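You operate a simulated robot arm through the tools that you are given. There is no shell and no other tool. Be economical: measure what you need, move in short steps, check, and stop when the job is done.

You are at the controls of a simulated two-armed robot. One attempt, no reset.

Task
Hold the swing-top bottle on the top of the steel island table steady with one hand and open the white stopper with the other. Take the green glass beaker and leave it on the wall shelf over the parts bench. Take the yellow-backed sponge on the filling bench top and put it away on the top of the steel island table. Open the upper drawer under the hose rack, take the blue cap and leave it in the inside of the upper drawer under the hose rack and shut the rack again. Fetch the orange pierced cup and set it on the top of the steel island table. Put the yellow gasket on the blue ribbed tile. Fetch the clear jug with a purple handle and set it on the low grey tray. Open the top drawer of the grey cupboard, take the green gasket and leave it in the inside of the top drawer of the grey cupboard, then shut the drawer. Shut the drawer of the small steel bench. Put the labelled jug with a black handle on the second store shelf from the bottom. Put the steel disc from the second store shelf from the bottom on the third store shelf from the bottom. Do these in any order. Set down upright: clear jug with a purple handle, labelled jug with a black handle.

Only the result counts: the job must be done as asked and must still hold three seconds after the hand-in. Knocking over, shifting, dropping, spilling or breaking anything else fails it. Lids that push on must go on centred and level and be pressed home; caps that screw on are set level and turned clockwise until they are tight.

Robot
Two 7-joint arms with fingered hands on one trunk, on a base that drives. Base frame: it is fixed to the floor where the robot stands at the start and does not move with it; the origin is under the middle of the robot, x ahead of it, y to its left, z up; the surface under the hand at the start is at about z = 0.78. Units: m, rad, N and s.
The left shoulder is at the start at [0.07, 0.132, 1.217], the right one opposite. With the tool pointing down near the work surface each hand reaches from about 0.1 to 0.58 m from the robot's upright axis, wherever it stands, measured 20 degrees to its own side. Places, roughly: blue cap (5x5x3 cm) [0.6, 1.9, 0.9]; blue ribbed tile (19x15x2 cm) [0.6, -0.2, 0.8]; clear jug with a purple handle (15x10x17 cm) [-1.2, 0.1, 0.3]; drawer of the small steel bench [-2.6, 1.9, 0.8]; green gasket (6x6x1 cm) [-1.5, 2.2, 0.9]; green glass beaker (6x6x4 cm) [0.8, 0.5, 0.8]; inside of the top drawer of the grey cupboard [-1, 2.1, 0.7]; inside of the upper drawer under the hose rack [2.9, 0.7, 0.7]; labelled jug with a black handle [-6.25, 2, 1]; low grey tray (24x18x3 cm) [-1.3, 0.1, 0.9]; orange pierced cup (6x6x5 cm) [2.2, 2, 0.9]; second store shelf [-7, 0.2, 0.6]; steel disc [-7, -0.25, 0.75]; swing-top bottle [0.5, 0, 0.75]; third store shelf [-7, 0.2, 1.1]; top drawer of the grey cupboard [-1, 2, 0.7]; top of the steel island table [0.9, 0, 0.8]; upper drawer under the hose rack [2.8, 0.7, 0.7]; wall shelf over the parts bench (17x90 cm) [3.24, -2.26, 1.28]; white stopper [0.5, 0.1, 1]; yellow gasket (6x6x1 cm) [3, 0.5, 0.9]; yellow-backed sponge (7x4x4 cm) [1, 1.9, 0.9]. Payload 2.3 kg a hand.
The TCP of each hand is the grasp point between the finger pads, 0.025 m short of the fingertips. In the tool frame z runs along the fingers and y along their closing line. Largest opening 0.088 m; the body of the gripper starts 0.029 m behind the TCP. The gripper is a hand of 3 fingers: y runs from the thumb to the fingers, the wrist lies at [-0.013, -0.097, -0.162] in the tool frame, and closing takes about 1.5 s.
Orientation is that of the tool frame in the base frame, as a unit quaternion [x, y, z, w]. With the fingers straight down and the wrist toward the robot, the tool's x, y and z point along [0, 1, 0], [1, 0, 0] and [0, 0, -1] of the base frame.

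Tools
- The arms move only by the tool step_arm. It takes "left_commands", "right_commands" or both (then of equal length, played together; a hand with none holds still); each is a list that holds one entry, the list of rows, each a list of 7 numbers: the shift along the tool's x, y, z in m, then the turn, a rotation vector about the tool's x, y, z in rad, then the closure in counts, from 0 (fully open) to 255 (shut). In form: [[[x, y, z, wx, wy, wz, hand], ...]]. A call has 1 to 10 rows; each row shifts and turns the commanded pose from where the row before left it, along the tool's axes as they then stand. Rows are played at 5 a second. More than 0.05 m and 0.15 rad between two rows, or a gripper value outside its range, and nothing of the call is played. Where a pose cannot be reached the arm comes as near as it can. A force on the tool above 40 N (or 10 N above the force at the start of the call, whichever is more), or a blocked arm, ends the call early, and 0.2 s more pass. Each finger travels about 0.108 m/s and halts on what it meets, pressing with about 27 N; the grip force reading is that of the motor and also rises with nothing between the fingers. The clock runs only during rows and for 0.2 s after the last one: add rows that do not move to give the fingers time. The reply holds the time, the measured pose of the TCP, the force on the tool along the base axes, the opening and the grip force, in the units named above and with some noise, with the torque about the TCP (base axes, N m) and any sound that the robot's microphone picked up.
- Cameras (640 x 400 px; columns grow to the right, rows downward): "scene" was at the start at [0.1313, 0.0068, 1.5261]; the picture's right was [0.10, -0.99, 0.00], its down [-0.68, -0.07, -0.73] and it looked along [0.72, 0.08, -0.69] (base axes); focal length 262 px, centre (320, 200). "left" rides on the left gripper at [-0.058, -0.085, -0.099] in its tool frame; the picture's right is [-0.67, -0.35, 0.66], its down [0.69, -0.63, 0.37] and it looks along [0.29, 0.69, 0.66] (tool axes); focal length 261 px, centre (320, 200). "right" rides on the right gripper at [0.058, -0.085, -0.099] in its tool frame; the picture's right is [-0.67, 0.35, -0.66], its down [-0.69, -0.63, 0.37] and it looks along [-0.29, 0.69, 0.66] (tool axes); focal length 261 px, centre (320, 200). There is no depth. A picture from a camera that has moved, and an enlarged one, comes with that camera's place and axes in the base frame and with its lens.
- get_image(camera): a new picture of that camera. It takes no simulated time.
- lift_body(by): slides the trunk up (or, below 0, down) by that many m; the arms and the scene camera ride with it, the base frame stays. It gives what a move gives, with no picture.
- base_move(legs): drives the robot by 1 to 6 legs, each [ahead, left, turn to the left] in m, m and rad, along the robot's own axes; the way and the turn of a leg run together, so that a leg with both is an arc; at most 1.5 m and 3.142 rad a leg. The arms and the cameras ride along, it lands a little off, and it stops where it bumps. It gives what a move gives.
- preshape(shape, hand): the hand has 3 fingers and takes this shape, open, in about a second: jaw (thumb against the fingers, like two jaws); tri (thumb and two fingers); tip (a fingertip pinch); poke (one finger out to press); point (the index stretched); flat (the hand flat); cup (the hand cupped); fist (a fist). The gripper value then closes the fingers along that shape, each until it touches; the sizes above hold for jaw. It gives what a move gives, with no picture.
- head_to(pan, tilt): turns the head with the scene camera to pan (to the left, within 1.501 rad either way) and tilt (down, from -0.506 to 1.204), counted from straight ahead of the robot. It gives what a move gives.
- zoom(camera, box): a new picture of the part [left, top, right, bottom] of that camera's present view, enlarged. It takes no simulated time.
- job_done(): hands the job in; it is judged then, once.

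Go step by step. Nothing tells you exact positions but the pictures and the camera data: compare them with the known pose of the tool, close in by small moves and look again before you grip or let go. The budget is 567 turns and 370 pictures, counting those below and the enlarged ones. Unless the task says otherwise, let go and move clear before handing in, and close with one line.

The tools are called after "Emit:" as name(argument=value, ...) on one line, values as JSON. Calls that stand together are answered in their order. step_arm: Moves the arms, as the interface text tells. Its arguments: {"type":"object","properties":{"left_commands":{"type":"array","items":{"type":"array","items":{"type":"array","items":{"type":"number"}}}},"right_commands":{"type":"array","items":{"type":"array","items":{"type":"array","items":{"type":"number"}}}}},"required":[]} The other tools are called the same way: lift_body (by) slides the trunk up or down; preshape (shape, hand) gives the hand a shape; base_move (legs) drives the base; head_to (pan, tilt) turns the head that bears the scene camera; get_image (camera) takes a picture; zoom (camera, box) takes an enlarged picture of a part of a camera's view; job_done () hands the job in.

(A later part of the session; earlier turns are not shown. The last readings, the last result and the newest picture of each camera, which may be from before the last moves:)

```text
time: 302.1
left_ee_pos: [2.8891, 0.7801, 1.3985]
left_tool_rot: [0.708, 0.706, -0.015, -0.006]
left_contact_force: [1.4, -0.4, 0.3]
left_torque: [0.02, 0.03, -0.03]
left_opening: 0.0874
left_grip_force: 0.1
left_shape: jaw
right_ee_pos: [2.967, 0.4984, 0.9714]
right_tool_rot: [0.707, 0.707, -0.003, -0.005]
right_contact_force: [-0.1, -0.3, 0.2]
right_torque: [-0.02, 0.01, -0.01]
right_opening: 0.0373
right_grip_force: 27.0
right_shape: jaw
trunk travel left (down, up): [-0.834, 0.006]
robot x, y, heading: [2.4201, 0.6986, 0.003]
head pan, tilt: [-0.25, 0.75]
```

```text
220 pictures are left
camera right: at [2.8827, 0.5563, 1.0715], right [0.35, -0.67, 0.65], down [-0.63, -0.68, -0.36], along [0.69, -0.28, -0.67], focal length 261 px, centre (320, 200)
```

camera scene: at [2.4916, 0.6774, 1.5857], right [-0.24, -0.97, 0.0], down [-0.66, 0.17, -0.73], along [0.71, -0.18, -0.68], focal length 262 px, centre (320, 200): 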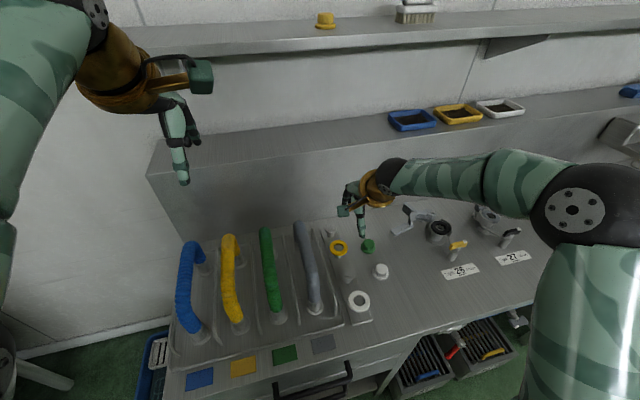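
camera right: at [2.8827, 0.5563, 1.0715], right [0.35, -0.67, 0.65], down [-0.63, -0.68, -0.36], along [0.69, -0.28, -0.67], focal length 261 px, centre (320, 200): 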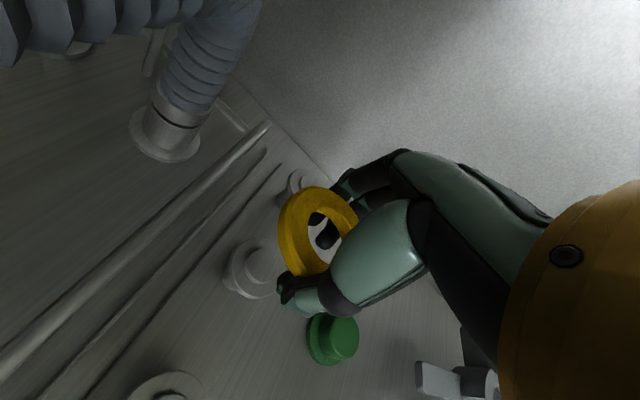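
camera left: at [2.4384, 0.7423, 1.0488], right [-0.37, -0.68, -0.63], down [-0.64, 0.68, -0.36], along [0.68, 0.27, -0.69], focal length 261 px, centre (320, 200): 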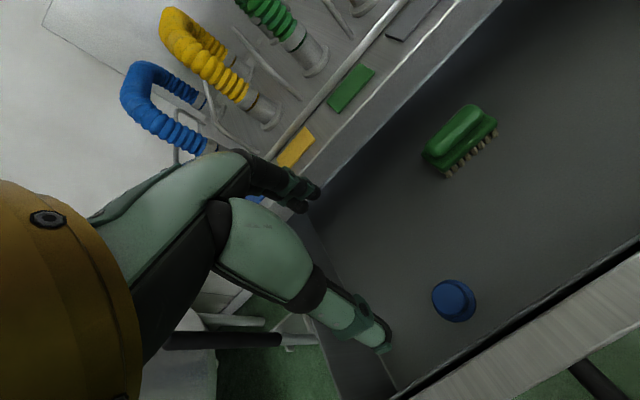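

The gasket is off its peg and in hand. Raising it, backing away and turning toward the orange cup.

Emit:
step_arm(right_commands=[[[0, 0, -0.045, 0, 0, 0, 180], [0, 0, -0.045, 0, 0, 0, 180], [0, -0.02, -0.045, 0, 0, 0, 180], [0, -0.03, -0.04, 0, 0, 0, 180], [0, -0.03, -0.03, 0, 0, 0, 180]]])

Emit:
base_move(legs=[[-0.32, 0, 0], [0, 0, 1.571], [0.3, 0, 0]])

Emit:
head_to(pan=0, tilt=0.5)

Emit:
get_image(camera="scene")

```text
time: 303.3
left_ee_pos: [2.8851, 0.7806, 1.3996]
left_tool_rot: [0.708, 0.706, -0.015, -0.003]
left_contact_force: [-1.7, 0.1, 0.0]
left_torque: [0.04, -0.01, 0.01]
left_opening: 0.0877
left_grip_force: 0.1
left_shape: jaw
right_ee_pos: [2.8842, 0.4992, 1.1792]
right_tool_rot: [0.708, 0.706, -0.002, -0.002]
right_contact_force: [0.5, -0.2, 0.9]
right_torque: [0.0, 0.0, -0.01]
right_opening: 0.0372
right_grip_force: 27.2
right_shape: jaw
trunk travel left (down, up): [-0.834, 0.006]
robot x, y, heading: [2.4188, 0.7011, 0.004]
head pan, tilt: [-0.25, 0.75]
```

```text
time: 310.9
left_ee_pos: [2.0166, 1.4635, 1.4001]
left_tool_rot: [0.001, 1.0, -0.013, 0.009]
left_contact_force: [-0.5, 0.1, -0.2]
left_torque: [0.03, -0.01, 0.04]
left_opening: 0.0877
left_grip_force: 0.2
left_shape: jaw
right_ee_pos: [2.2987, 1.4659, 1.18]
right_tool_rot: [-0.001, 1.0, -0.004, 0.0]
right_contact_force: [0.3, -0.1, 0.8]
right_torque: [0.0, 0.0, -0.02]
right_opening: 0.037
right_grip_force: 26.7
right_shape: jaw
trunk travel left (down, up): [-0.834, 0.006]
robot x, y, heading: [2.0993, 0.9997, 1.577]
head pan, tilt: [-0.25, 0.75]
```

```text
time: 311.7
left_ee_pos: [2.0147, 1.467, 1.3991]
left_tool_rot: [-0.001, 1.0, -0.014, 0.008]
left_contact_force: [0.3, 0.5, 1.2]
left_torque: [-0.01, -0.01, 0.0]
left_opening: 0.0876
left_grip_force: 0.0
left_shape: jaw
right_ee_pos: [2.2977, 1.4672, 1.1779]
right_tool_rot: [-0.002, 1.0, -0.004, 0.0]
right_contact_force: [-0.2, 0.8, -0.9]
right_torque: [-0.02, 0.01, -0.02]
right_opening: 0.0369
right_grip_force: 26.7
right_shape: jaw
trunk travel left (down, up): [-0.834, 0.006]
robot x, y, heading: [2.0994, 0.9957, 1.582]
head pan, tilt: [0.0, 0.499]
```

```text
219 pictures are left
camera scene: at [2.0966, 1.1389, 1.6077], right [1.0, 0.01, 0.0], down [0.0, -0.48, -0.88], along [-0.01, 0.88, -0.48], focal length 262 px, centre (320, 200)
```

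scene: 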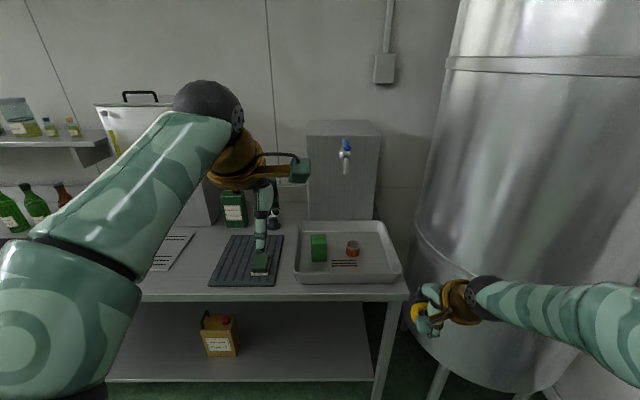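

The orange cup stands in a tray at about (2.218, 2.0). I'll tuck in the right hand, drive up and reach with the left.

Emit:
step_arm(right_commands=[[[0.03, -0.03, 0, 0, 0, 0, 180], [0.03, -0.03, 0, 0, 0, 0, 180], [0.03, -0.03, 0, 0, 0, 0, 180], [0, -0.03, 0, 0, 0, 0, 180]]])

Emit:
base_move(legs=[[0.49, -0.2, 0]])

Emit:
head_to(pan=0.2, tilt=0.8)

Emit:
get_image(camera="scene")

```text
time: 312.7
left_ee_pos: [2.0166, 1.4672, 1.3971]
left_tool_rot: [-0.001, 1.0, -0.015, 0.008]
left_contact_force: [0.9, -0.1, 0.7]
left_torque: [0.0, 0.04, -0.01]
left_opening: 0.0877
left_grip_force: 0.1
left_shape: jaw
right_ee_pos: [2.2151, 1.3824, 1.179]
right_tool_rot: [-0.002, 1.0, -0.01, -0.002]
right_contact_force: [-0.7, 0.9, -0.5]
right_torque: [0.0, 0.03, 0.02]
right_opening: 0.0368
right_grip_force: 27.0
right_shape: jaw
right hand out of reach, approached as far as the arm can: row 3, 4
trunk travel left (down, up): [-0.834, 0.006]
robot x, y, heading: [2.1, 1.0005, 1.576]
head pan, tilt: [0.0, 0.499]
```

```text
time: 315.8
left_ee_pos: [2.2115, 1.9525, 1.3993]
left_tool_rot: [-0.001, 1.0, -0.014, 0.008]
left_contact_force: [-0.2, -0.5, 0.3]
left_torque: [0.01, 0.02, 0.03]
left_opening: 0.0875
left_grip_force: 0.1
left_shape: jaw
right_ee_pos: [2.4084, 1.868, 1.1803]
right_tool_rot: [-0.003, 1.0, -0.007, -0.001]
right_contact_force: [0.4, -0.6, -0.5]
right_torque: [0.04, -0.01, 0.02]
right_opening: 0.0368
right_grip_force: 27.1
right_shape: jaw
trunk travel left (down, up): [-0.834, 0.006]
robot x, y, heading: [2.2908, 1.484, 1.58]
head pan, tilt: [0.0, 0.499]
```

```text
time: 316.6
left_ee_pos: [2.2122, 1.955, 1.3986]
left_tool_rot: [0.0, 1.0, -0.013, 0.009]
left_contact_force: [-0.2, 0.4, -0.3]
left_torque: [0.02, -0.01, 0.03]
left_opening: 0.0876
left_grip_force: 0.0
left_shape: jaw
right_ee_pos: [2.4101, 1.8694, 1.1811]
right_tool_rot: [-0.002, 1.0, -0.008, 0.0]
right_contact_force: [-0.2, -0.9, 0.7]
right_torque: [-0.01, -0.04, 0.01]
right_opening: 0.037
right_grip_force: 27.4
right_shape: jaw
trunk travel left (down, up): [-0.834, 0.006]
robot x, y, heading: [2.2957, 1.4869, 1.581]
head pan, tilt: [0.201, 0.799]
```

```text
218 pictures are left
camera scene: at [2.2765, 1.6152, 1.5818], right [0.98, 0.21, 0.0], down [0.15, -0.7, -0.7], along [-0.14, 0.68, -0.72], focal length 262 px, centre (320, 200)
```

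scene: 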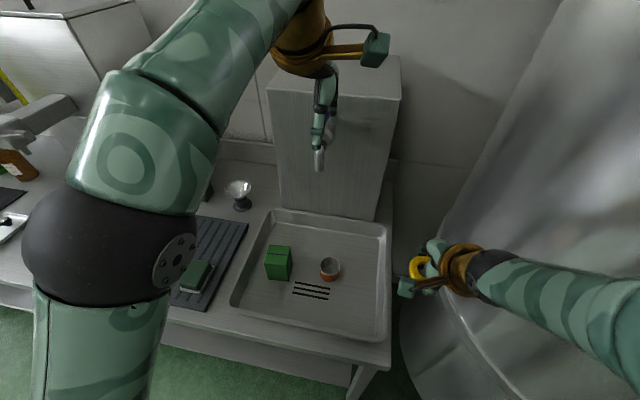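

Emit:
step_arm(left_commands=[[[-0.002, 0.0034, 0.044, 0, 0, 0, 0], [-0.002, 0.0034, 0.044, 0, 0, 0, 0], [-0.002, 0.0034, 0.044, 0, 0, 0, 0], [-0.002, 0.0034, 0.044, 0, 0, 0, 0], [-0.002, 0.0034, 0.044, 0, 0, 0, 0], [-0.002, 0.0034, 0.044, 0, 0, 0, 0], [-0.002, 0.0034, 0.044, 0, 0, 0, 0], [-0.002, 0.0034, 0.044, 0, 0, 0, 0], [0, 0.003, 0.04, 0, 0, 0, 0]]])

Emit:
get_image(camera="left")

Emit:
zoom(camera="scene", box=[250, 200, 410, 320])

```text
time: 318.6
left_ee_pos: [2.2287, 1.9702, 1.0312]
left_tool_rot: [-0.014, 1.0, -0.022, 0.011]
left_contact_force: [-0.6, -0.5, 0.5]
left_torque: [-0.02, 0.01, -0.01]
left_opening: 0.0881
left_grip_force: 0.1
left_shape: jaw
left hand out of reach, approached as far as the arm can: row 8, 9
right_ee_pos: [2.4095, 1.8695, 1.1793]
right_tool_rot: [-0.003, 1.0, -0.009, -0.001]
right_contact_force: [0.0, 0.7, -0.7]
right_torque: [-0.01, 0.0, 0.02]
right_opening: 0.0369
right_grip_force: 27.3
right_shape: jaw
trunk travel left (down, up): [-0.834, 0.006]
robot x, y, heading: [2.2945, 1.4878, 1.58]
head pan, tilt: [0.201, 0.799]
```

```text
217 pictures are left
camera left: at [2.2885, 1.8894, 1.135], right [0.69, -0.36, -0.63], down [-0.66, -0.66, -0.35], along [-0.29, 0.66, -0.7], focal length 261 px, centre (320, 200)
```

left: 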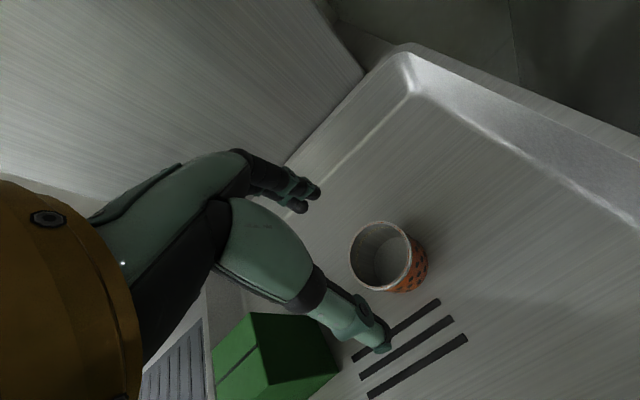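

```text
3.33 times, centred on (330, 260) of scene
camera zoom: at [2.2756, 1.6157, 1.5817], right [0.98, 0.21, 0.0], down [0.15, -0.7, -0.7], along [-0.14, 0.68, -0.72], focal length 872 px, centre (287, 0)
```

zoom: 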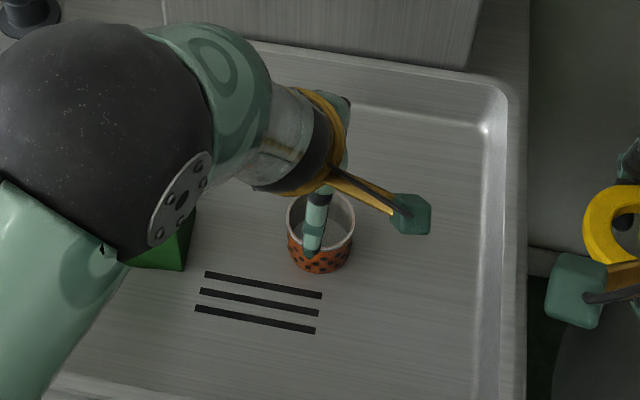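

Emit:
lift_body(by=-0.085)

Emit:
step_arm(left_commands=[[[-0.002, 0.01, 0, 0, 0, 0, 0], [0, 0, 0, 0, 0, 0, 0]]])

Emit:
get_image(camera="left")

```text
time: 319.8
left_ee_pos: [2.2284, 1.9702, 0.9481]
left_tool_rot: [-0.003, 1.0, -0.02, 0.004]
left_contact_force: [-1.0, 0.3, 0.9]
left_torque: [-0.06, 0.0, -0.02]
left_opening: 0.0877
left_grip_force: 0.0
left_shape: jaw
right_ee_pos: [2.4102, 1.8696, 1.0949]
right_tool_rot: [-0.003, 1.0, -0.009, -0.001]
right_contact_force: [0.4, -0.5, -0.4]
right_torque: [-0.01, 0.01, -0.02]
right_opening: 0.037
right_grip_force: 26.9
right_shape: jaw
trunk travel left (down, up): [-0.749, 0.091]
robot x, y, heading: [2.2925, 1.4847, 1.586]
head pan, tilt: [0.201, 0.799]
```

```text
time: 320.4
left_ee_pos: [2.2303, 1.9805, 0.9475]
left_tool_rot: [-0.003, 1.0, -0.019, 0.004]
left_contact_force: [-0.5, -0.2, -1.2]
left_torque: [-0.03, 0.01, 0.02]
left_opening: 0.0878
left_grip_force: 0.0
left_shape: jaw
right_ee_pos: [2.4103, 1.8696, 1.0948]
right_tool_rot: [-0.002, 1.0, -0.008, -0.001]
right_contact_force: [0.3, -0.2, -0.6]
right_torque: [-0.03, 0.0, -0.01]
right_opening: 0.0367
right_grip_force: 27.4
right_shape: jaw
trunk travel left (down, up): [-0.749, 0.091]
robot x, y, heading: [2.2925, 1.486, 1.578]
head pan, tilt: [0.201, 0.799]
```

```text
215 pictures are left
camera left: at [2.2904, 1.8983, 1.0502], right [0.68, -0.37, -0.64], down [-0.68, -0.65, -0.35], along [-0.29, 0.67, -0.69], focal length 261 px, centre (320, 200)
```

left: 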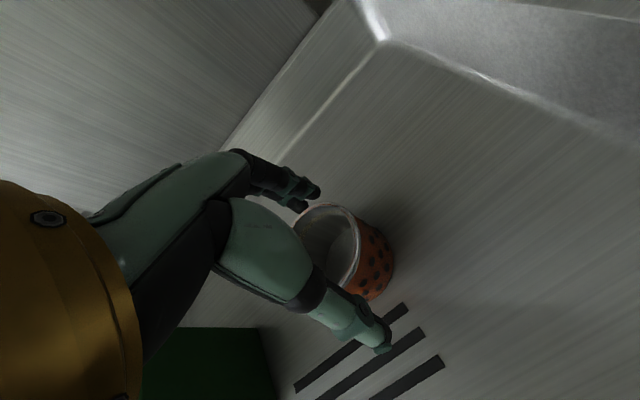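

Emit:
step_arm(left_commands=[[[0, 0.001, 0.015, 0, 0, 0, 0], [0, 0, 0.012, 0, 0, 0, 0], [0, 0, 0, 0, 0, 0, 40], [0, 0, 0, 0, 0, 0, 80], [0, 0, 0, 0, 0, 0, 120], [0, 0, 0, 0, 0, 0, 160], [0, 0, 0, 0, 0, 0, 160], [0, 0, 0, 0, 0, 0, 160]]])

Emit:
get_image(camera="left")

```text
time: 322.2
left_ee_pos: [2.2309, 1.9799, 0.9212]
left_tool_rot: [-0.003, 1.0, -0.019, 0.004]
left_contact_force: [-0.2, -0.3, 1.2]
left_torque: [0.0, 0.02, 0.0]
left_opening: 0.0444
left_grip_force: 26.9
left_shape: jaw
right_ee_pos: [2.4091, 1.8702, 1.0948]
right_tool_rot: [-0.003, 1.0, -0.011, 0.0]
right_contact_force: [0.2, -0.4, 0.2]
right_torque: [-0.01, -0.03, 0.0]
right_opening: 0.0366
right_grip_force: 26.9
right_shape: jaw
trunk travel left (down, up): [-0.749, 0.091]
robot x, y, heading: [2.2941, 1.4877, 1.581]
head pan, tilt: [0.201, 0.799]
```

```text
214 pictures are left
camera left: at [2.29, 1.8984, 1.0235], right [0.68, -0.37, -0.64], down [-0.68, -0.65, -0.35], along [-0.29, 0.67, -0.69], focal length 261 px, centre (320, 200)
```

left: 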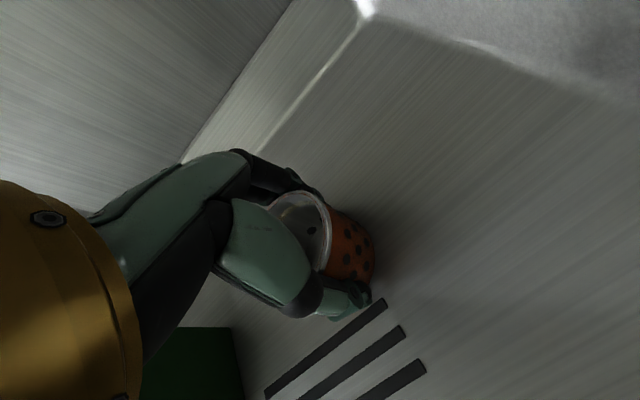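

Cup gripped. Raising both hands and driving back around to the island's front.

Emit:
step_arm(left_commands=[[[0, 0, -0.03, 0, 0, 0, 160], [0, 0, -0.045, 0, 0, 0, 160], [0, 0, -0.045, 0, 0, 0, 160], [0, -0.01, -0.045, 0, 0, 0, 160], [0, -0.02, -0.04, 0, 0, 0, 160], [0, -0.02, -0.03, 0, 0, 0, 160]]])

Emit:
get_image(camera="left")

Emit:
base_move(legs=[[-0.4, 0, 0], [0, 1.3, 0], [0, 1.25, 0], [0, 0, -1.571], [0, -1.1, 0]])

Emit:
head_to(pan=0, tilt=0.7)

Emit:
get_image(camera="scene")

```text
time: 323.6
left_ee_pos: [2.2311, 1.9377, 1.1576]
left_tool_rot: [-0.003, 1.0, -0.019, 0.004]
left_contact_force: [0.2, -0.4, 0.0]
left_torque: [0.04, 0.0, 0.01]
left_opening: 0.0441
left_grip_force: 26.6
left_shape: jaw
right_ee_pos: [2.4094, 1.8686, 1.0953]
right_tool_rot: [-0.002, 1.0, -0.009, -0.001]
right_contact_force: [-0.2, -0.2, -0.1]
right_torque: [-0.01, -0.01, -0.03]
right_opening: 0.037
right_grip_force: 27.0
right_shape: jaw
trunk travel left (down, up): [-0.749, 0.091]
robot x, y, heading: [2.2888, 1.4877, 1.58]
head pan, tilt: [0.201, 0.799]
```

```text
213 pictures are left
camera left: at [2.29, 1.8547, 1.2602], right [0.68, -0.37, -0.64], down [-0.68, -0.65, -0.35], along [-0.29, 0.67, -0.69], focal length 261 px, centre (320, 200)
```

left: 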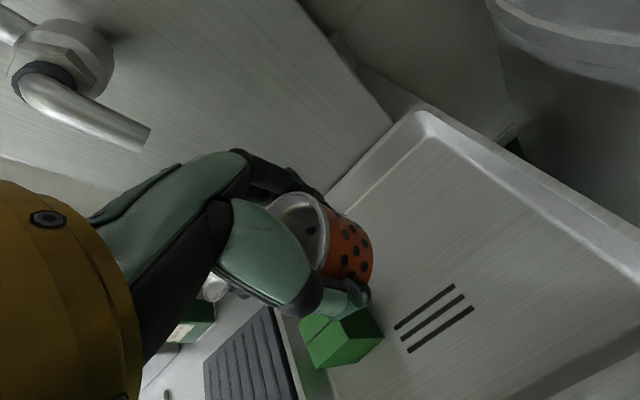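

```text
time: 347.1
left_ee_pos: [0.2039, 0.034, 1.1575]
left_tool_rot: [0.706, 0.708, -0.016, -0.012]
left_contact_force: [0.0, 0.5, -1.2]
left_torque: [0.01, 0.0, 0.0]
left_opening: 0.0437
left_grip_force: 26.9
left_shape: jaw
right_ee_pos: [0.1329, -0.1467, 1.094]
right_tool_rot: [0.707, 0.707, -0.007, -0.007]
right_contact_force: [-0.2, -1.0, -0.6]
right_torque: [0.0, 0.04, 0.01]
right_opening: 0.0364
right_grip_force: 27.0
right_shape: jaw
trunk travel left (down, up): [-0.749, 0.091]
robot x, y, heading: [-0.2531, -0.031, 0.006]
head pan, tilt: [0.201, 0.799]
```

```text
time: 347.9
left_ee_pos: [0.2034, 0.0322, 1.1576]
left_tool_rot: [0.706, 0.708, -0.017, -0.012]
left_contact_force: [-1.0, -0.5, -0.5]
left_torque: [-0.02, -0.01, 0.01]
left_opening: 0.0436
left_grip_force: 27.0
left_shape: jaw
right_ee_pos: [0.1337, -0.147, 1.0937]
right_tool_rot: [0.707, 0.707, -0.006, -0.007]
right_contact_force: [-0.4, 0.2, 0.1]
right_torque: [-0.03, 0.0, -0.02]
right_opening: 0.0363
right_grip_force: 26.5
right_shape: jaw
trunk travel left (down, up): [-0.749, 0.091]
robot x, y, heading: [-0.2482, -0.0333, -0.001]
head pan, tilt: [0.0, 0.7]
```

```text
212 pictures are left
camera scene: at [-0.1136, -0.0311, 1.505], right [0.0, -1.0, 0.0], down [-0.64, 0.0, -0.76], along [0.76, 0.0, -0.64], focal length 262 px, centre (320, 200)
```

scene: 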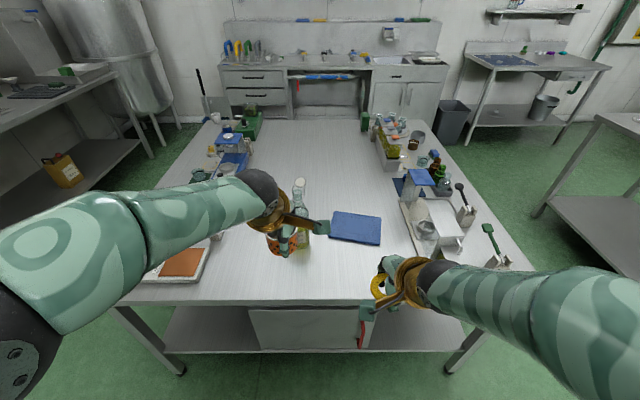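

Emit:
step_arm(left_commands=[[[0.045, 0, -0.01, 0, 0, 0, 160], [0.045, 0, -0.01, 0, 0, 0, 160], [0.045, 0, 0, 0, 0, 0, 160], [0.045, 0, 0, 0, 0, 0, 160], [0.03, 0, 0, 0, 0, 0, 160]]])

Emit:
base_move(legs=[[0.27, 0, 0]])

Emit:
get_image(camera="scene")

```text
time: 349.1
left_ee_pos: [0.2041, 0.2427, 1.1751]
left_tool_rot: [0.706, 0.708, -0.016, -0.01]
left_contact_force: [0.3, 0.4, -0.7]
left_torque: [0.01, 0.01, -0.01]
left_opening: 0.0436
left_grip_force: 27.1
left_shape: jaw
right_ee_pos: [0.1332, -0.1449, 1.0937]
right_tool_rot: [0.706, 0.708, -0.007, -0.007]
right_contact_force: [-0.5, 0.0, -0.2]
right_torque: [0.01, 0.03, -0.03]
right_opening: 0.0364
right_grip_force: 26.9
right_shape: jaw
trunk travel left (down, up): [-0.749, 0.091]
robot x, y, heading: [-0.2464, -0.0295, 0.003]
head pan, tilt: [0.0, 0.7]
```

```text
time: 351.0
left_ee_pos: [0.4714, 0.2429, 1.175]
left_tool_rot: [0.706, 0.708, -0.015, -0.01]
left_contact_force: [-0.3, -0.1, -0.7]
left_torque: [0.01, -0.01, 0.0]
left_opening: 0.0435
left_grip_force: 27.1
left_shape: jaw
right_ee_pos: [0.4011, -0.1455, 1.0964]
right_tool_rot: [0.707, 0.707, -0.006, -0.006]
right_contact_force: [0.5, 0.1, -0.4]
right_torque: [0.01, -0.02, -0.02]
right_opening: 0.0365
right_grip_force: 27.1
right_shape: jaw
trunk travel left (down, up): [-0.749, 0.091]
robot x, y, heading: [0.023, -0.0275, 0.003]
head pan, tilt: [0.0, 0.7]
```

```text
211 pictures are left
camera scene: at [0.1532, -0.0298, 1.5053], right [0.0, -1.0, 0.0], down [-0.64, 0.0, -0.77], along [0.77, 0.0, -0.64], focal length 262 px, centre (320, 200)
```

scene: 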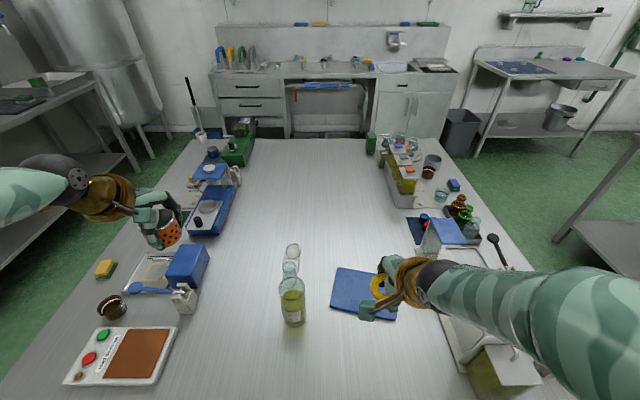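

Emit:
step_arm(right_commands=[[[-0.005, 0.042, 0, 0, 0, 0, 180], [-0.005, 0.042, 0, 0, 0, 0, 180], [-0.005, 0.042, 0, 0, 0, 0, 180], [-0.005, 0.042, 0, 0, 0, 0, 180], [0, 0, 0.043, 0, 0, 0, 180], [0, 0, 0.043, 0, 0, 0, 180], [0, 0, 0.043, 0, 0, 0, 180], [0, 0, 0.043, 0, 0, 0, 180], [0, 0, 0.043, 0, 0, 0, 180], [0, 0, 0, 0, 0, 0, 180]]], left_commands=[[[-0.02, 0, 0, 0, 0, 0, 160], [-0.02, 0, 0, 0, 0, 0, 160], [0, 0, 0.045, 0, 0, 0, 160], [0, 0, 0.045, 0, 0, 0, 160], [0, 0, 0.045, 0, 0, 0, 160], [0, 0, 0.045, 0, 0, 0, 160], [0, 0, 0.045, 0, 0, 0, 160], [0, 0, 0.045, 0, 0, 0, 160], [0, 0, 0.045, 0, 0, 0, 160], [0, 0, 0, 0, 0, 0, 160]]])

Emit:
get_image(camera="scene")

Emit:
get_image(camera="left")

Emit:
get_image(camera="right")

```text
time: 353.2
left_ee_pos: [0.4605, 0.1996, 0.8604]
left_tool_rot: [0.706, 0.708, -0.016, -0.011]
left_contact_force: [0.3, -0.9, -0.7]
left_torque: [-0.01, 0.02, -0.04]
left_opening: 0.0432
left_grip_force: 27.0
left_shape: jaw
right_ee_pos: [0.5651, -0.1651, 0.8766]
right_tool_rot: [0.708, 0.707, -0.005, -0.007]
right_contact_force: [0.3, 0.0, -0.7]
right_torque: [0.04, -0.02, -0.02]
right_opening: 0.0359
right_grip_force: 27.2
right_shape: jaw
trunk travel left (down, up): [-0.749, 0.091]
robot x, y, heading: [0.02, -0.0285, 0.004]
head pan, tilt: [0.0, 0.7]
```

```text
210 pictures are left
camera scene: at [0.1557, -0.03, 1.5051], right [0.0, -1.0, 0.0], down [-0.64, 0.0, -0.76], along [0.76, 0.0, -0.64], focal length 262 px, centre (320, 200)
```

scene: 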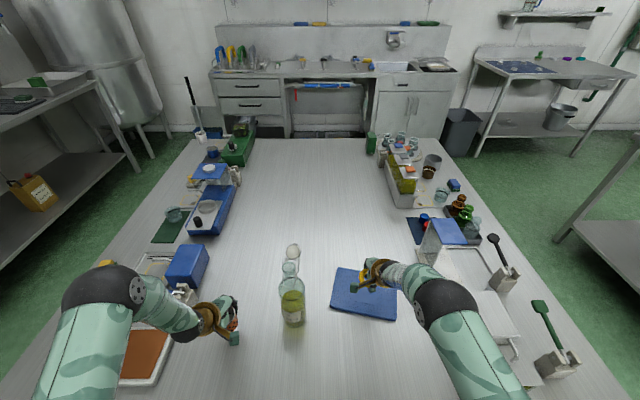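

```text
209 pictures are left
camera left: at [0.3823, 0.1404, 0.963], right [-0.37, -0.68, -0.64], down [-0.64, 0.68, -0.35], along [0.67, 0.28, -0.69], focal length 261 px, centre (320, 200)
```

left: 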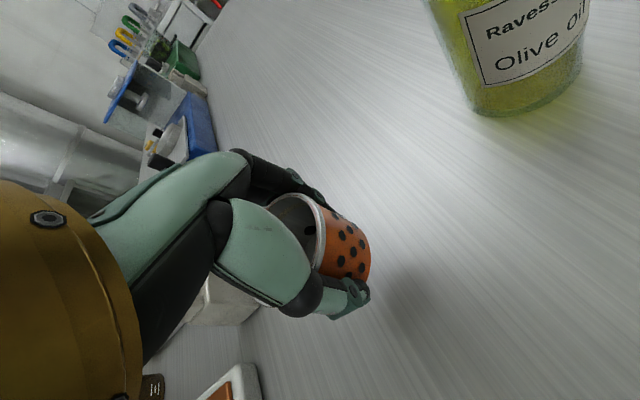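

```text
208 pictures are left
camera right: at [0.4835, -0.1075, 0.9763], right [0.36, -0.67, 0.65], down [-0.64, -0.68, -0.36], along [0.68, -0.28, -0.67], focal length 261 px, centre (320, 200)
```

right: 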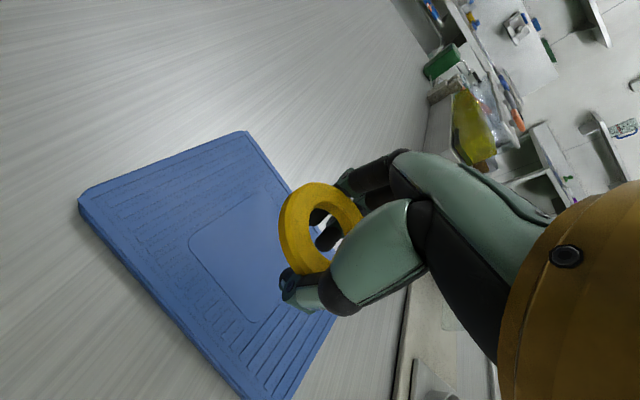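

Emit:
step_arm(right_commands=[[[0, 0.005, 0.02, 0, 0, 0, 180], [0, 0, 0.015, 0, 0, 0, 180], [0, 0, 0.006, 0, 0, 0, 180], [0, 0, 0.004, 0, 0, 0, 180], [0, 0, 0.003, 0, 0, 0, 180], [0, 0, 0, 0, 0, 0, 180]]], left_commands=[[[0, 0, 0.015, 0, 0, 0, 160], [0, 0, 0.01, 0, 0, 0, 160], [0, 0, 0.005, 0, 0, 0, 160], [0, 0, 0.004, 0, 0, 0, 160], [0, 0, 0.004, 0, 0, 0, 160], [0, 0, 0, 0, 0, 0, 160]]])

Emit:
get_image(camera="left")

```text
time: 354.6
left_ee_pos: [0.4628, 0.1999, 0.8228]
left_tool_rot: [0.706, 0.708, -0.016, -0.011]
left_contact_force: [0.7, -0.1, -0.1]
left_torque: [-0.01, 0.0, -0.02]
left_opening: 0.043
left_grip_force: 27.2
left_shape: jaw
right_ee_pos: [0.5713, -0.1653, 0.8282]
right_tool_rot: [0.707, 0.707, -0.006, -0.007]
right_contact_force: [0.0, 0.3, -0.3]
right_torque: [0.03, -0.02, 0.01]
right_opening: 0.0355
right_grip_force: 27.8
right_shape: jaw
trunk travel left (down, up): [-0.749, 0.091]
robot x, y, heading: [0.0211, -0.0291, 0.009]
head pan, tilt: [0.0, 0.7]
```

```text
207 pictures are left
camera left: at [0.3817, 0.141, 0.9249], right [-0.37, -0.68, -0.64], down [-0.64, 0.68, -0.35], along [0.67, 0.28, -0.69], focal length 261 px, centre (320, 200)
```

left: 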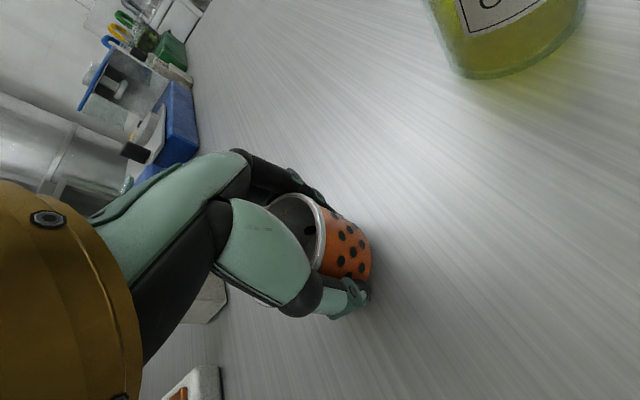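

Emit:
step_arm(right_commands=[[[0, 0, 0.003, 0, 0, 0, 180], [0, 0, 0.0, 0, 0, 0, 180], [0, 0, 0.0, 0, 0, 0, 180], [0, 0, 0, 0, 0, 0, 180]]], left_commands=[[[0, 0, 0.005, 0, 0, 0, 160], [0, 0, 0.004, 0, 0, 0, 160], [0, 0, 0.003, 0, 0, 0, 160], [0, 0, 0, 0, 0, 0, 160]]])

```text
time: 355.6
left_ee_pos: [0.4599, 0.2006, 0.8111]
left_tool_rot: [0.706, 0.708, -0.016, -0.01]
left_contact_force: [0.7, -0.5, -1.0]
left_torque: [-0.03, 0.02, 0.01]
left_opening: 0.0424
left_grip_force: 26.8
left_shape: jaw
right_ee_pos: [0.572, -0.1638, 0.8253]
right_tool_rot: [0.707, 0.707, -0.006, -0.007]
right_contact_force: [-0.2, -1.5, -0.3]
right_torque: [0.03, 0.01, -0.02]
right_opening: 0.0355
right_grip_force: 27.0
right_shape: jaw
trunk travel left (down, up): [-0.749, 0.091]
robot x, y, heading: [0.0217, -0.0303, 0.0]
head pan, tilt: [0.0, 0.7]
```

Emit:
step_arm(right_commands=[[[0, 0, 0.002, 0, 0, 0, 180], [0, 0, 0.002, 0, 0, 0, 180], [0, 0, 0, 0, 0, 0, 180]]], left_commands=[[[0, 0, 0.003, 0, 0, 0, 160], [0, 0, 0.002, 0, 0, 0, 160], [0, 0, 0, 0, 0, 0, 160]]])

Emit:
get_image(camera="right")

```text
time: 356.4
left_ee_pos: [0.4608, 0.1992, 0.8066]
left_tool_rot: [0.706, 0.708, -0.013, -0.01]
left_contact_force: [1.5, 1.8, 8.8]
left_torque: [0.06, -0.16, 0.06]
left_opening: 0.043
left_grip_force: 27.2
left_shape: jaw
right_ee_pos: [0.5694, -0.1651, 0.8218]
right_tool_rot: [0.708, 0.707, -0.004, -0.007]
right_contact_force: [0.4, -0.3, 0.1]
right_torque: [0.04, -0.02, 0.01]
right_opening: 0.0358
right_grip_force: 27.3
right_shape: jaw
trunk travel left (down, up): [-0.749, 0.091]
robot x, y, heading: [0.0223, -0.0291, 0.004]
head pan, tilt: [0.0, 0.7]
```

```text
206 pictures are left
camera right: at [0.4875, -0.108, 0.9221], right [0.36, -0.67, 0.65], down [-0.64, -0.68, -0.36], along [0.68, -0.28, -0.67], focal length 261 px, centre (320, 200)
```

right: 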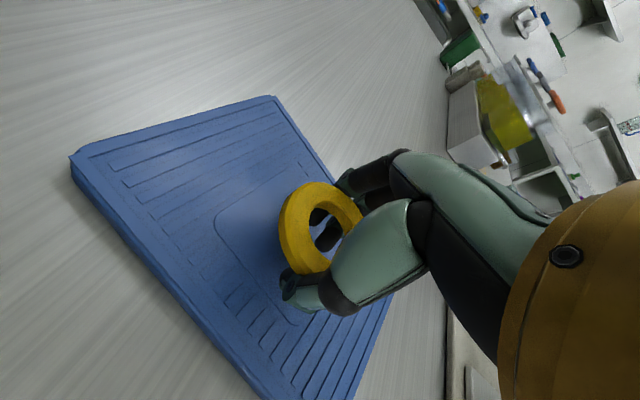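

Emit:
step_arm(right_commands=[[[0, 0, 0.003, 0, 0, 0, 180], [0, 0, 0.003, 0, 0, 0, 180], [0, 0, 0, 0, 0, 0, 180], [0, 0, 0, 0, 0, 0, 180], [0, 0, 0, 0, 0, 0, 180], [0, 0, 0, 0, 0, 0, 180], [0, 0, 0, 0, 0, 0, 180]]], left_commands=[[[0, 0, 0, 0, 0, 0, 120], [0, 0, 0, 0, 0, 0, 60], [0, 0, 0, 0, 0, 0, 0], [0, 0, 0, 0, 0, 0, 0], [0, 0, -0.02, 0, 0, 0, 0], [0, 0, -0.04, 0, 0, 0, 0], [0, 0, -0.045, 0, 0, 0, 0]]])

Emit:
get_image(camera="left")

```text
time: 358.0
left_ee_pos: [0.4621, 0.2013, 0.9128]
left_tool_rot: [0.707, 0.707, -0.015, -0.01]
left_contact_force: [0.0, -0.4, -0.9]
left_torque: [-0.01, 0.0, -0.03]
left_opening: 0.0878
left_grip_force: 0.0
left_shape: jaw
right_ee_pos: [0.5695, -0.1651, 0.8163]
right_tool_rot: [0.707, 0.707, -0.005, -0.007]
right_contact_force: [0.5, -1.1, 7.2]
right_torque: [0.03, -0.19, 0.01]
right_opening: 0.0356
right_grip_force: 27.0
right_shape: jaw
trunk travel left (down, up): [-0.749, 0.091]
robot x, y, heading: [0.0224, -0.0252, 0.002]
head pan, tilt: [0.0, 0.7]
```

```text
205 pictures are left
camera left: at [0.3824, 0.1422, 1.0149], right [-0.37, -0.68, -0.64], down [-0.64, 0.68, -0.35], along [0.67, 0.28, -0.69], focal length 261 px, centre (320, 200)
```

left: 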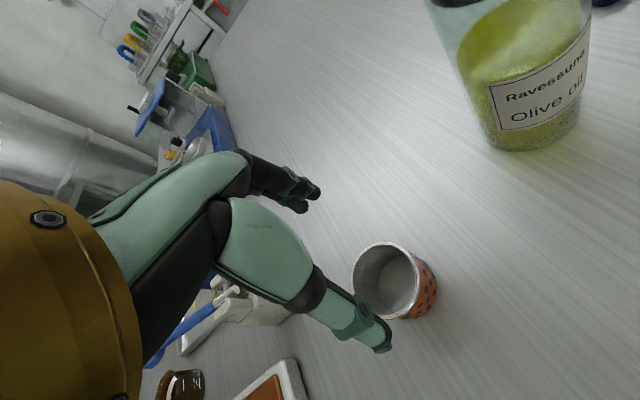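

The cup stands upright on the island. Right hand has contact (7 N) on the tile; releasing the gasket.

Emit:
step_arm(right_commands=[[[0, 0, 0, 0, 0, 0, 150], [0, 0, 0, 0, 0, 0, 100], [0, 0, 0, 0, 0, 0, 50], [0, 0, 0, 0, 0, 0, 0], [0, 0, 0, 0, 0, 0, 0], [0, 0, -0.02, 0, 0, 0, 0], [0, 0, -0.04, 0, 0, 0, 0], [0, 0, -0.045, 0, 0, 0, 0], [0, 0, -0.045, 0, 0, 0, 0]]])

Emit:
get_image(camera="right")

```text
time: 360.0
left_ee_pos: [0.4634, 0.2018, 0.9119]
left_tool_rot: [0.706, 0.708, -0.016, -0.01]
left_contact_force: [-0.1, -0.1, -0.8]
left_torque: [0.0, -0.02, 0.02]
left_opening: 0.088
left_grip_force: 0.0
left_shape: jaw
right_ee_pos: [0.5735, -0.1661, 0.9644]
right_tool_rot: [0.707, 0.707, -0.006, -0.008]
right_contact_force: [0.1, 0.4, 0.2]
right_torque: [0.01, 0.0, -0.02]
right_opening: 0.088
right_grip_force: 0.1
right_shape: jaw
trunk travel left (down, up): [-0.749, 0.091]
robot x, y, heading: [0.0227, -0.0304, 0.007]
head pan, tilt: [0.0, 0.7]
```

```text
204 pictures are left
camera right: at [0.4914, -0.1085, 1.065], right [0.36, -0.67, 0.65], down [-0.64, -0.68, -0.35], along [0.68, -0.28, -0.67], focal length 261 px, centre (320, 200)
```

right: 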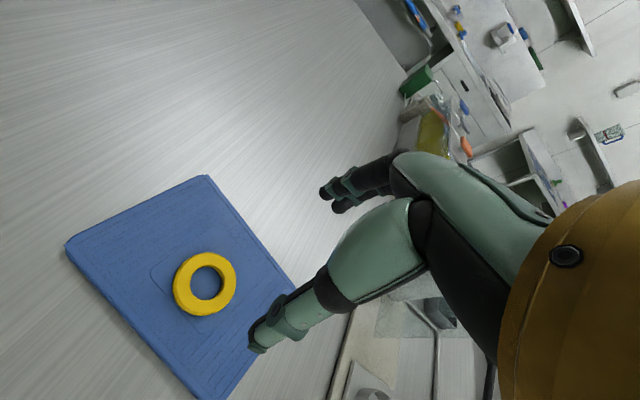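

Gasket placed. Raising hands, backing away and turning to look at the west side.

Emit:
step_arm(right_commands=[[[0, 0, -0.045, 0, 0, 0, 0], [0, 0, -0.045, 0, 0, 0, 0], [0, -0.03, -0.045, 0, 0, 0, 0], [0, -0.04, -0.045, 0, 0, 0, 0], [0, -0.04, -0.03, 0, 0, 0, 0]]], left_commands=[[[0, 0, -0.045, 0, 0, 0, 0], [0, 0, -0.045, 0, 0, 0, 0], [0, -0.01, -0.045, 0, 0, 0, 0], [0, -0.01, -0.045, 0, 0, 0, 0], [0, -0.01, -0.03, 0, 0, 0, 0]]])

Emit:
base_move(legs=[[-0.35, 0, 0], [0, 0, 3.14]])

Emit:
get_image(camera="scene")

```text
refused: row 3 steps farther than a row can; nothing moved
```

```text
time: 367.5
left_ee_pos: [-0.8077, 0.099, 0.9141]
left_tool_rot: [-0.407, 0.913, -0.011, 0.012]
left_contact_force: [7.2, 16.1, -0.2]
left_torque: [0.24, -0.08, -0.43]
left_opening: 0.0879
left_grip_force: 0.1
left_shape: jaw
right_ee_pos: [-0.6544, 0.4425, 0.9629]
right_tool_rot: [-0.416, 0.909, -0.011, 0.001]
right_contact_force: [0.4, -0.3, -0.1]
right_torque: [0.01, 0.03, 0.01]
right_opening: 0.0876
right_grip_force: 0.0
right_shape: jaw
trunk travel left (down, up): [-0.749, 0.091]
robot x, y, heading: [-0.3292, -0.0276, 2.429]
head pan, tilt: [0.0, 0.7]
stopped in leg 2: the force on the tool passed its limit at 52 N (the readings are from after the stop); the commanded pose is now the measured one
```

```text
203 pictures are left
camera scene: at [-0.4279, 0.0642, 1.5049], right [0.65, 0.76, -0.01], down [0.49, -0.42, -0.76], along [-0.58, 0.5, -0.64], focal length 262 px, centre (320, 200)
```

scene: 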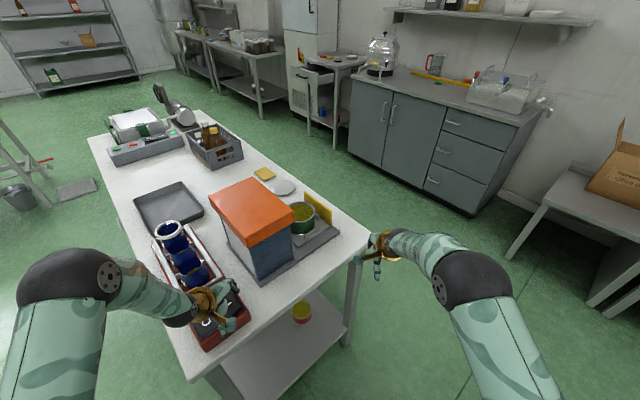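

The retreat was refused, so the hand brushed something on a table behind me while turning. I'll look before moving further.

Emit:
get_image(camera="left")

Emit:
zoom(camera="scene", box=[130, 180, 350, 360])

```text
202 pictures are left
camera left: at [-0.7066, 0.0845, 1.0162], right [0.73, 0.26, -0.64], down [0.02, -0.93, -0.36], along [-0.69, 0.24, -0.68], focal length 261 px, centre (320, 200)
```

left: 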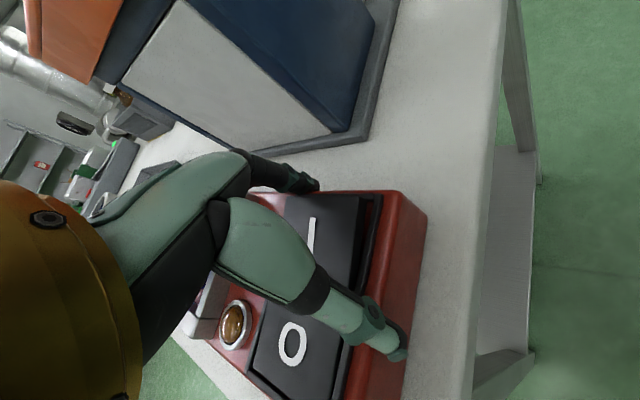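

```text
2.22 times, centred on (240, 270) of scene
camera zoom: at [-0.4279, 0.0642, 1.5049], right [0.65, 0.76, -0.01], down [0.49, -0.42, -0.76], along [-0.58, 0.5, -0.64], focal length 581 px, centre (498, 44)
```

zoom: 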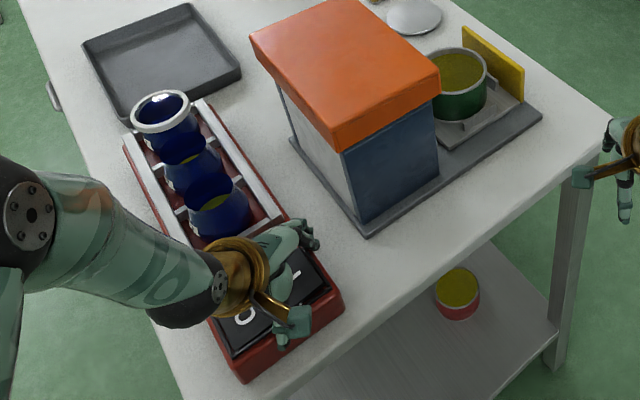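

Emit:
step_arm(left_commands=[[[0, 0, -0.04, 0, 0, 0, 0], [0, 0, -0.045, 0, 0, 0, 0], [0, 0, -0.045, 0, 0, 0, 0], [0, 0, -0.045, 0, 0, 0, 0], [0, 0, -0.045, 0, 0, 0, 0]]], right_commands=[[[0, 0, -0.045, 0, 0, 0, 0], [0, 0, -0.045, 0, 0, 0, 0], [0, 0, -0.045, 0, 0, 0, 0], [0, 0, -0.045, 0, 0, 0, 0], [0, 0, -0.03, 0, 0, 0, 0]]])

Emit:
get_image(camera="scene")

```text
time: 368.7
left_ee_pos: [-0.8166, 0.093, 1.1337]
left_tool_rot: [-0.412, 0.911, -0.01, 0.014]
left_contact_force: [0.3, -0.1, 0.6]
left_torque: [0.0, 0.04, 0.02]
left_opening: 0.0881
left_grip_force: 0.1
left_shape: jaw
right_ee_pos: [-0.6591, 0.4382, 1.1759]
right_tool_rot: [-0.419, 0.908, -0.009, 0.003]
right_contact_force: [0.5, 0.8, 0.2]
right_torque: [0.03, 0.02, 0.02]
right_opening: 0.0877
right_grip_force: 0.1
right_shape: jaw
trunk travel left (down, up): [-0.749, 0.091]
robot x, y, heading: [-0.3253, -0.0287, 2.436]
head pan, tilt: [0.0, 0.7]
```

```text
200 pictures are left
camera scene: at [-0.4306, 0.0563, 1.5052], right [0.65, 0.76, 0.0], down [0.49, -0.42, -0.77], along [-0.58, 0.5, -0.64], focal length 262 px, centre (320, 200)
```

scene: 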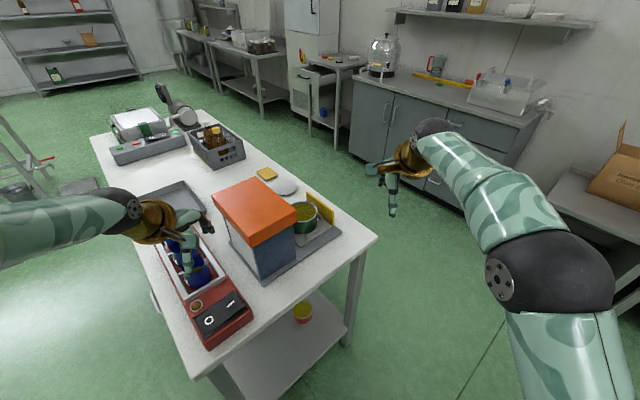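

The machine seems not to have moved (its edges stay parallel with the table). The grey tray is on this table and the purple jug is on its lower shelf; I'll drive to the table's south side with the hands raised.

Emit:
base_move(legs=[[0, 0, -0.865], [-0.55, 0, 0], [0, 0.9, 0]])

Emit:
head_to(pan=0, tilt=0.8)

Emit:
get_image(camera="scene")

```text
time: 378.4
left_ee_pos: [-1.4463, -0.1346, 1.1334]
left_tool_rot: [0.009, 1.0, -0.016, 0.007]
left_contact_force: [-0.1, -0.9, 0.3]
left_torque: [0.0, -0.02, 0.0]
left_opening: 0.0879
left_grip_force: 0.1
left_shape: jaw
right_ee_pos: [-1.0801, -0.0318, 1.1748]
right_tool_rot: [0.0, 1.0, -0.01, -0.001]
right_contact_force: [-0.6, 0.1, -0.3]
right_torque: [0.03, 0.0, -0.01]
right_opening: 0.0878
right_grip_force: 0.1
right_shape: jaw
trunk travel left (down, up): [-0.749, 0.091]
robot x, y, heading: [-1.2208, -0.5859, 1.575]
head pan, tilt: [0.0, 0.7]
```

```text
time: 379.1
left_ee_pos: [-1.4465, -0.135, 1.1328]
left_tool_rot: [0.009, 1.0, -0.015, 0.008]
left_contact_force: [-0.2, 0.7, 0.4]
left_torque: [0.01, -0.02, -0.01]
left_opening: 0.0881
left_grip_force: 0.2
left_shape: jaw
right_ee_pos: [-1.0802, -0.0328, 1.1746]
right_tool_rot: [0.001, 1.0, -0.01, 0.0]
right_contact_force: [0.8, 0.4, 0.2]
right_torque: [0.0, -0.03, -0.03]
right_opening: 0.0877
right_grip_force: 0.0
right_shape: jaw
trunk travel left (down, up): [-0.749, 0.091]
robot x, y, heading: [-1.221, -0.5881, 1.57]
head pan, tilt: [0.0, 0.799]
```

```text
199 pictures are left
camera scene: at [-1.2217, -0.4576, 1.4968], right [1.0, 0.0, 0.0], down [0.0, -0.72, -0.7], along [0.0, 0.7, -0.72], focal length 262 px, centre (320, 200)
```

scene: 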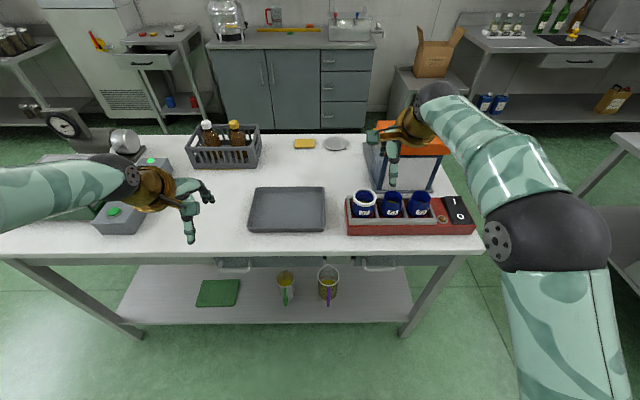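

The purple-handled jug stands on the lower shelf with its handle toward me; the grey tray is right above, at about (-1.325, 0.10). Let me zoom to see the handle.

Emit:
zoom(camera="scene", box=[260, 250, 380, 330])

```text
5.00 times, centred on (320, 290) of scene
camera zoom: at [-1.2217, -0.4576, 1.4968], right [1.0, 0.0, 0.0], down [0.0, -0.72, -0.7], along [0.0, 0.7, -0.72], focal length 1307 px, centre (320, -250)
```

zoom: 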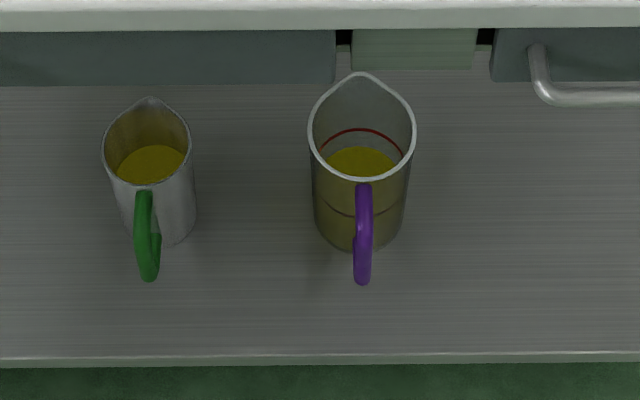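

The handle bar stands toward me at about (-1.18, 0.037). I'll back off, turn the right hand level pointing left so that the fingers can go through the handle loop, then lower the trunk.

Emit:
base_move(legs=[[-0.2, -0.14, 0]])

Emit:
step_arm(right_commands=[[[0, 0, 0, 0, 0.15, 0, 0], [0, 0, 0, 0, 0.15, 0, 0], [0, 0, 0, 0, 0.15, 0, 0], [0, 0, 0, 0, 0.15, 0, 0], [0, 0, 0, 0, 0.15, 0, 0], [0, 0, 0, 0, 0.15, 0, 0], [0, 0, 0, 0, 0.15, 0, 0], [0, 0, 0, 0, 0.15, 0, 0], [0, 0, 0, 0, 0.15, 0, 0], [0, 0, 0, 0, 0.15, 0, 0]]])

```text
time: 380.9
left_ee_pos: [-1.3065, -0.3309, 1.1319]
left_tool_rot: [0.007, 1.0, -0.016, 0.008]
left_contact_force: [-0.1, 0.8, -0.6]
left_torque: [0.01, -0.02, -0.02]
left_opening: 0.0883
left_grip_force: 0.0
left_shape: jaw
right_ee_pos: [-0.9432, -0.2287, 1.1728]
right_tool_rot: [0.001, 1.0, -0.01, 0.0]
right_contact_force: [0.1, 0.4, -0.2]
right_torque: [-0.04, 0.02, 0.01]
right_opening: 0.0877
right_grip_force: 0.0
right_shape: jaw
trunk travel left (down, up): [-0.749, 0.091]
robot x, y, heading: [-1.0804, -0.7887, 1.573]
head pan, tilt: [0.0, 0.799]
```

```text
time: 383.1
left_ee_pos: [-1.3058, -0.333, 1.1332]
left_tool_rot: [0.008, 1.0, -0.015, 0.008]
left_contact_force: [0.4, -0.4, 0.9]
left_torque: [0.0, 0.0, -0.03]
left_opening: 0.088
left_grip_force: 0.2
left_shape: jaw
right_ee_pos: [-0.9405, -0.2288, 1.1744]
right_tool_rot: [0.007, 0.73, -0.007, -0.684]
right_contact_force: [0.5, -0.2, 0.1]
right_torque: [0.01, 0.0, 0.01]
right_opening: 0.0877
right_grip_force: 0.0
right_shape: jaw
trunk travel left (down, up): [-0.749, 0.091]
robot x, y, heading: [-1.0773, -0.7866, 1.572]
head pan, tilt: [0.0, 0.799]
```

Emit:
step_arm(right_commands=[[[-0.018, -0.0175, 0.04, 0, 0.01, 0, 0], [-0.018, -0.0175, 0.04, 0, 0.01, 0, 0], [-0.018, -0.0175, 0.04, 0, 0.01, 0, 60], [-0.018, -0.0175, 0.04, 0, 0.01, 0, 100], [-0.018, -0.0175, 0.04, 0, 0.015, 0, 139], [-0.018, -0.0175, 0.04, 0, 0.015, 0, 139], [0, 0, 0, 0, 0, 0, 139]]], left_commands=[[[0.03, -0.02, 0, 0, 0, 0, 0], [0.03, -0.02, 0, 0, 0, 0, 0], [0.03, -0.02, 0, 0, 0, 0, 0], [0, -0.02, 0, 0, 0, 0, 0], [0, -0.02, 0, 0, 0, 0, 0], [0, 0, 0, 0, 0, 0, 0], [0, 0, 0, 0, 0, 0, 0]]])

Emit:
get_image(camera="scene")

```text
time: 384.7
left_ee_pos: [-1.397, -0.4319, 1.1346]
left_tool_rot: [0.008, 1.0, -0.015, 0.007]
left_contact_force: [0.5, -0.6, -0.4]
left_torque: [0.01, 0.0, 0.0]
left_opening: 0.0882
left_grip_force: 0.1
left_shape: jaw
right_ee_pos: [-1.1758, -0.3365, 1.0581]
right_tool_rot: [-0.008, -0.707, 0.006, 0.707]
right_contact_force: [0.3, 0.0, 1.1]
right_torque: [0.0, 0.04, -0.03]
right_opening: 0.0406
right_grip_force: 0.0
right_shape: jaw
trunk travel left (down, up): [-0.749, 0.091]
robot x, y, heading: [-1.0794, -0.7856, 1.577]
head pan, tilt: [0.0, 0.799]
```

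```text
197 pictures are left
camera scene: at [-1.0804, -0.6562, 1.4968], right [1.0, 0.0, 0.0], down [0.0, -0.72, -0.7], along [0.0, 0.7, -0.72], focal length 262 px, centre (320, 200)
```

scene: 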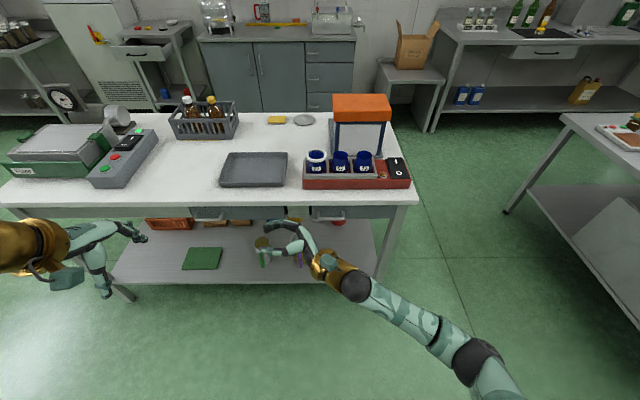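

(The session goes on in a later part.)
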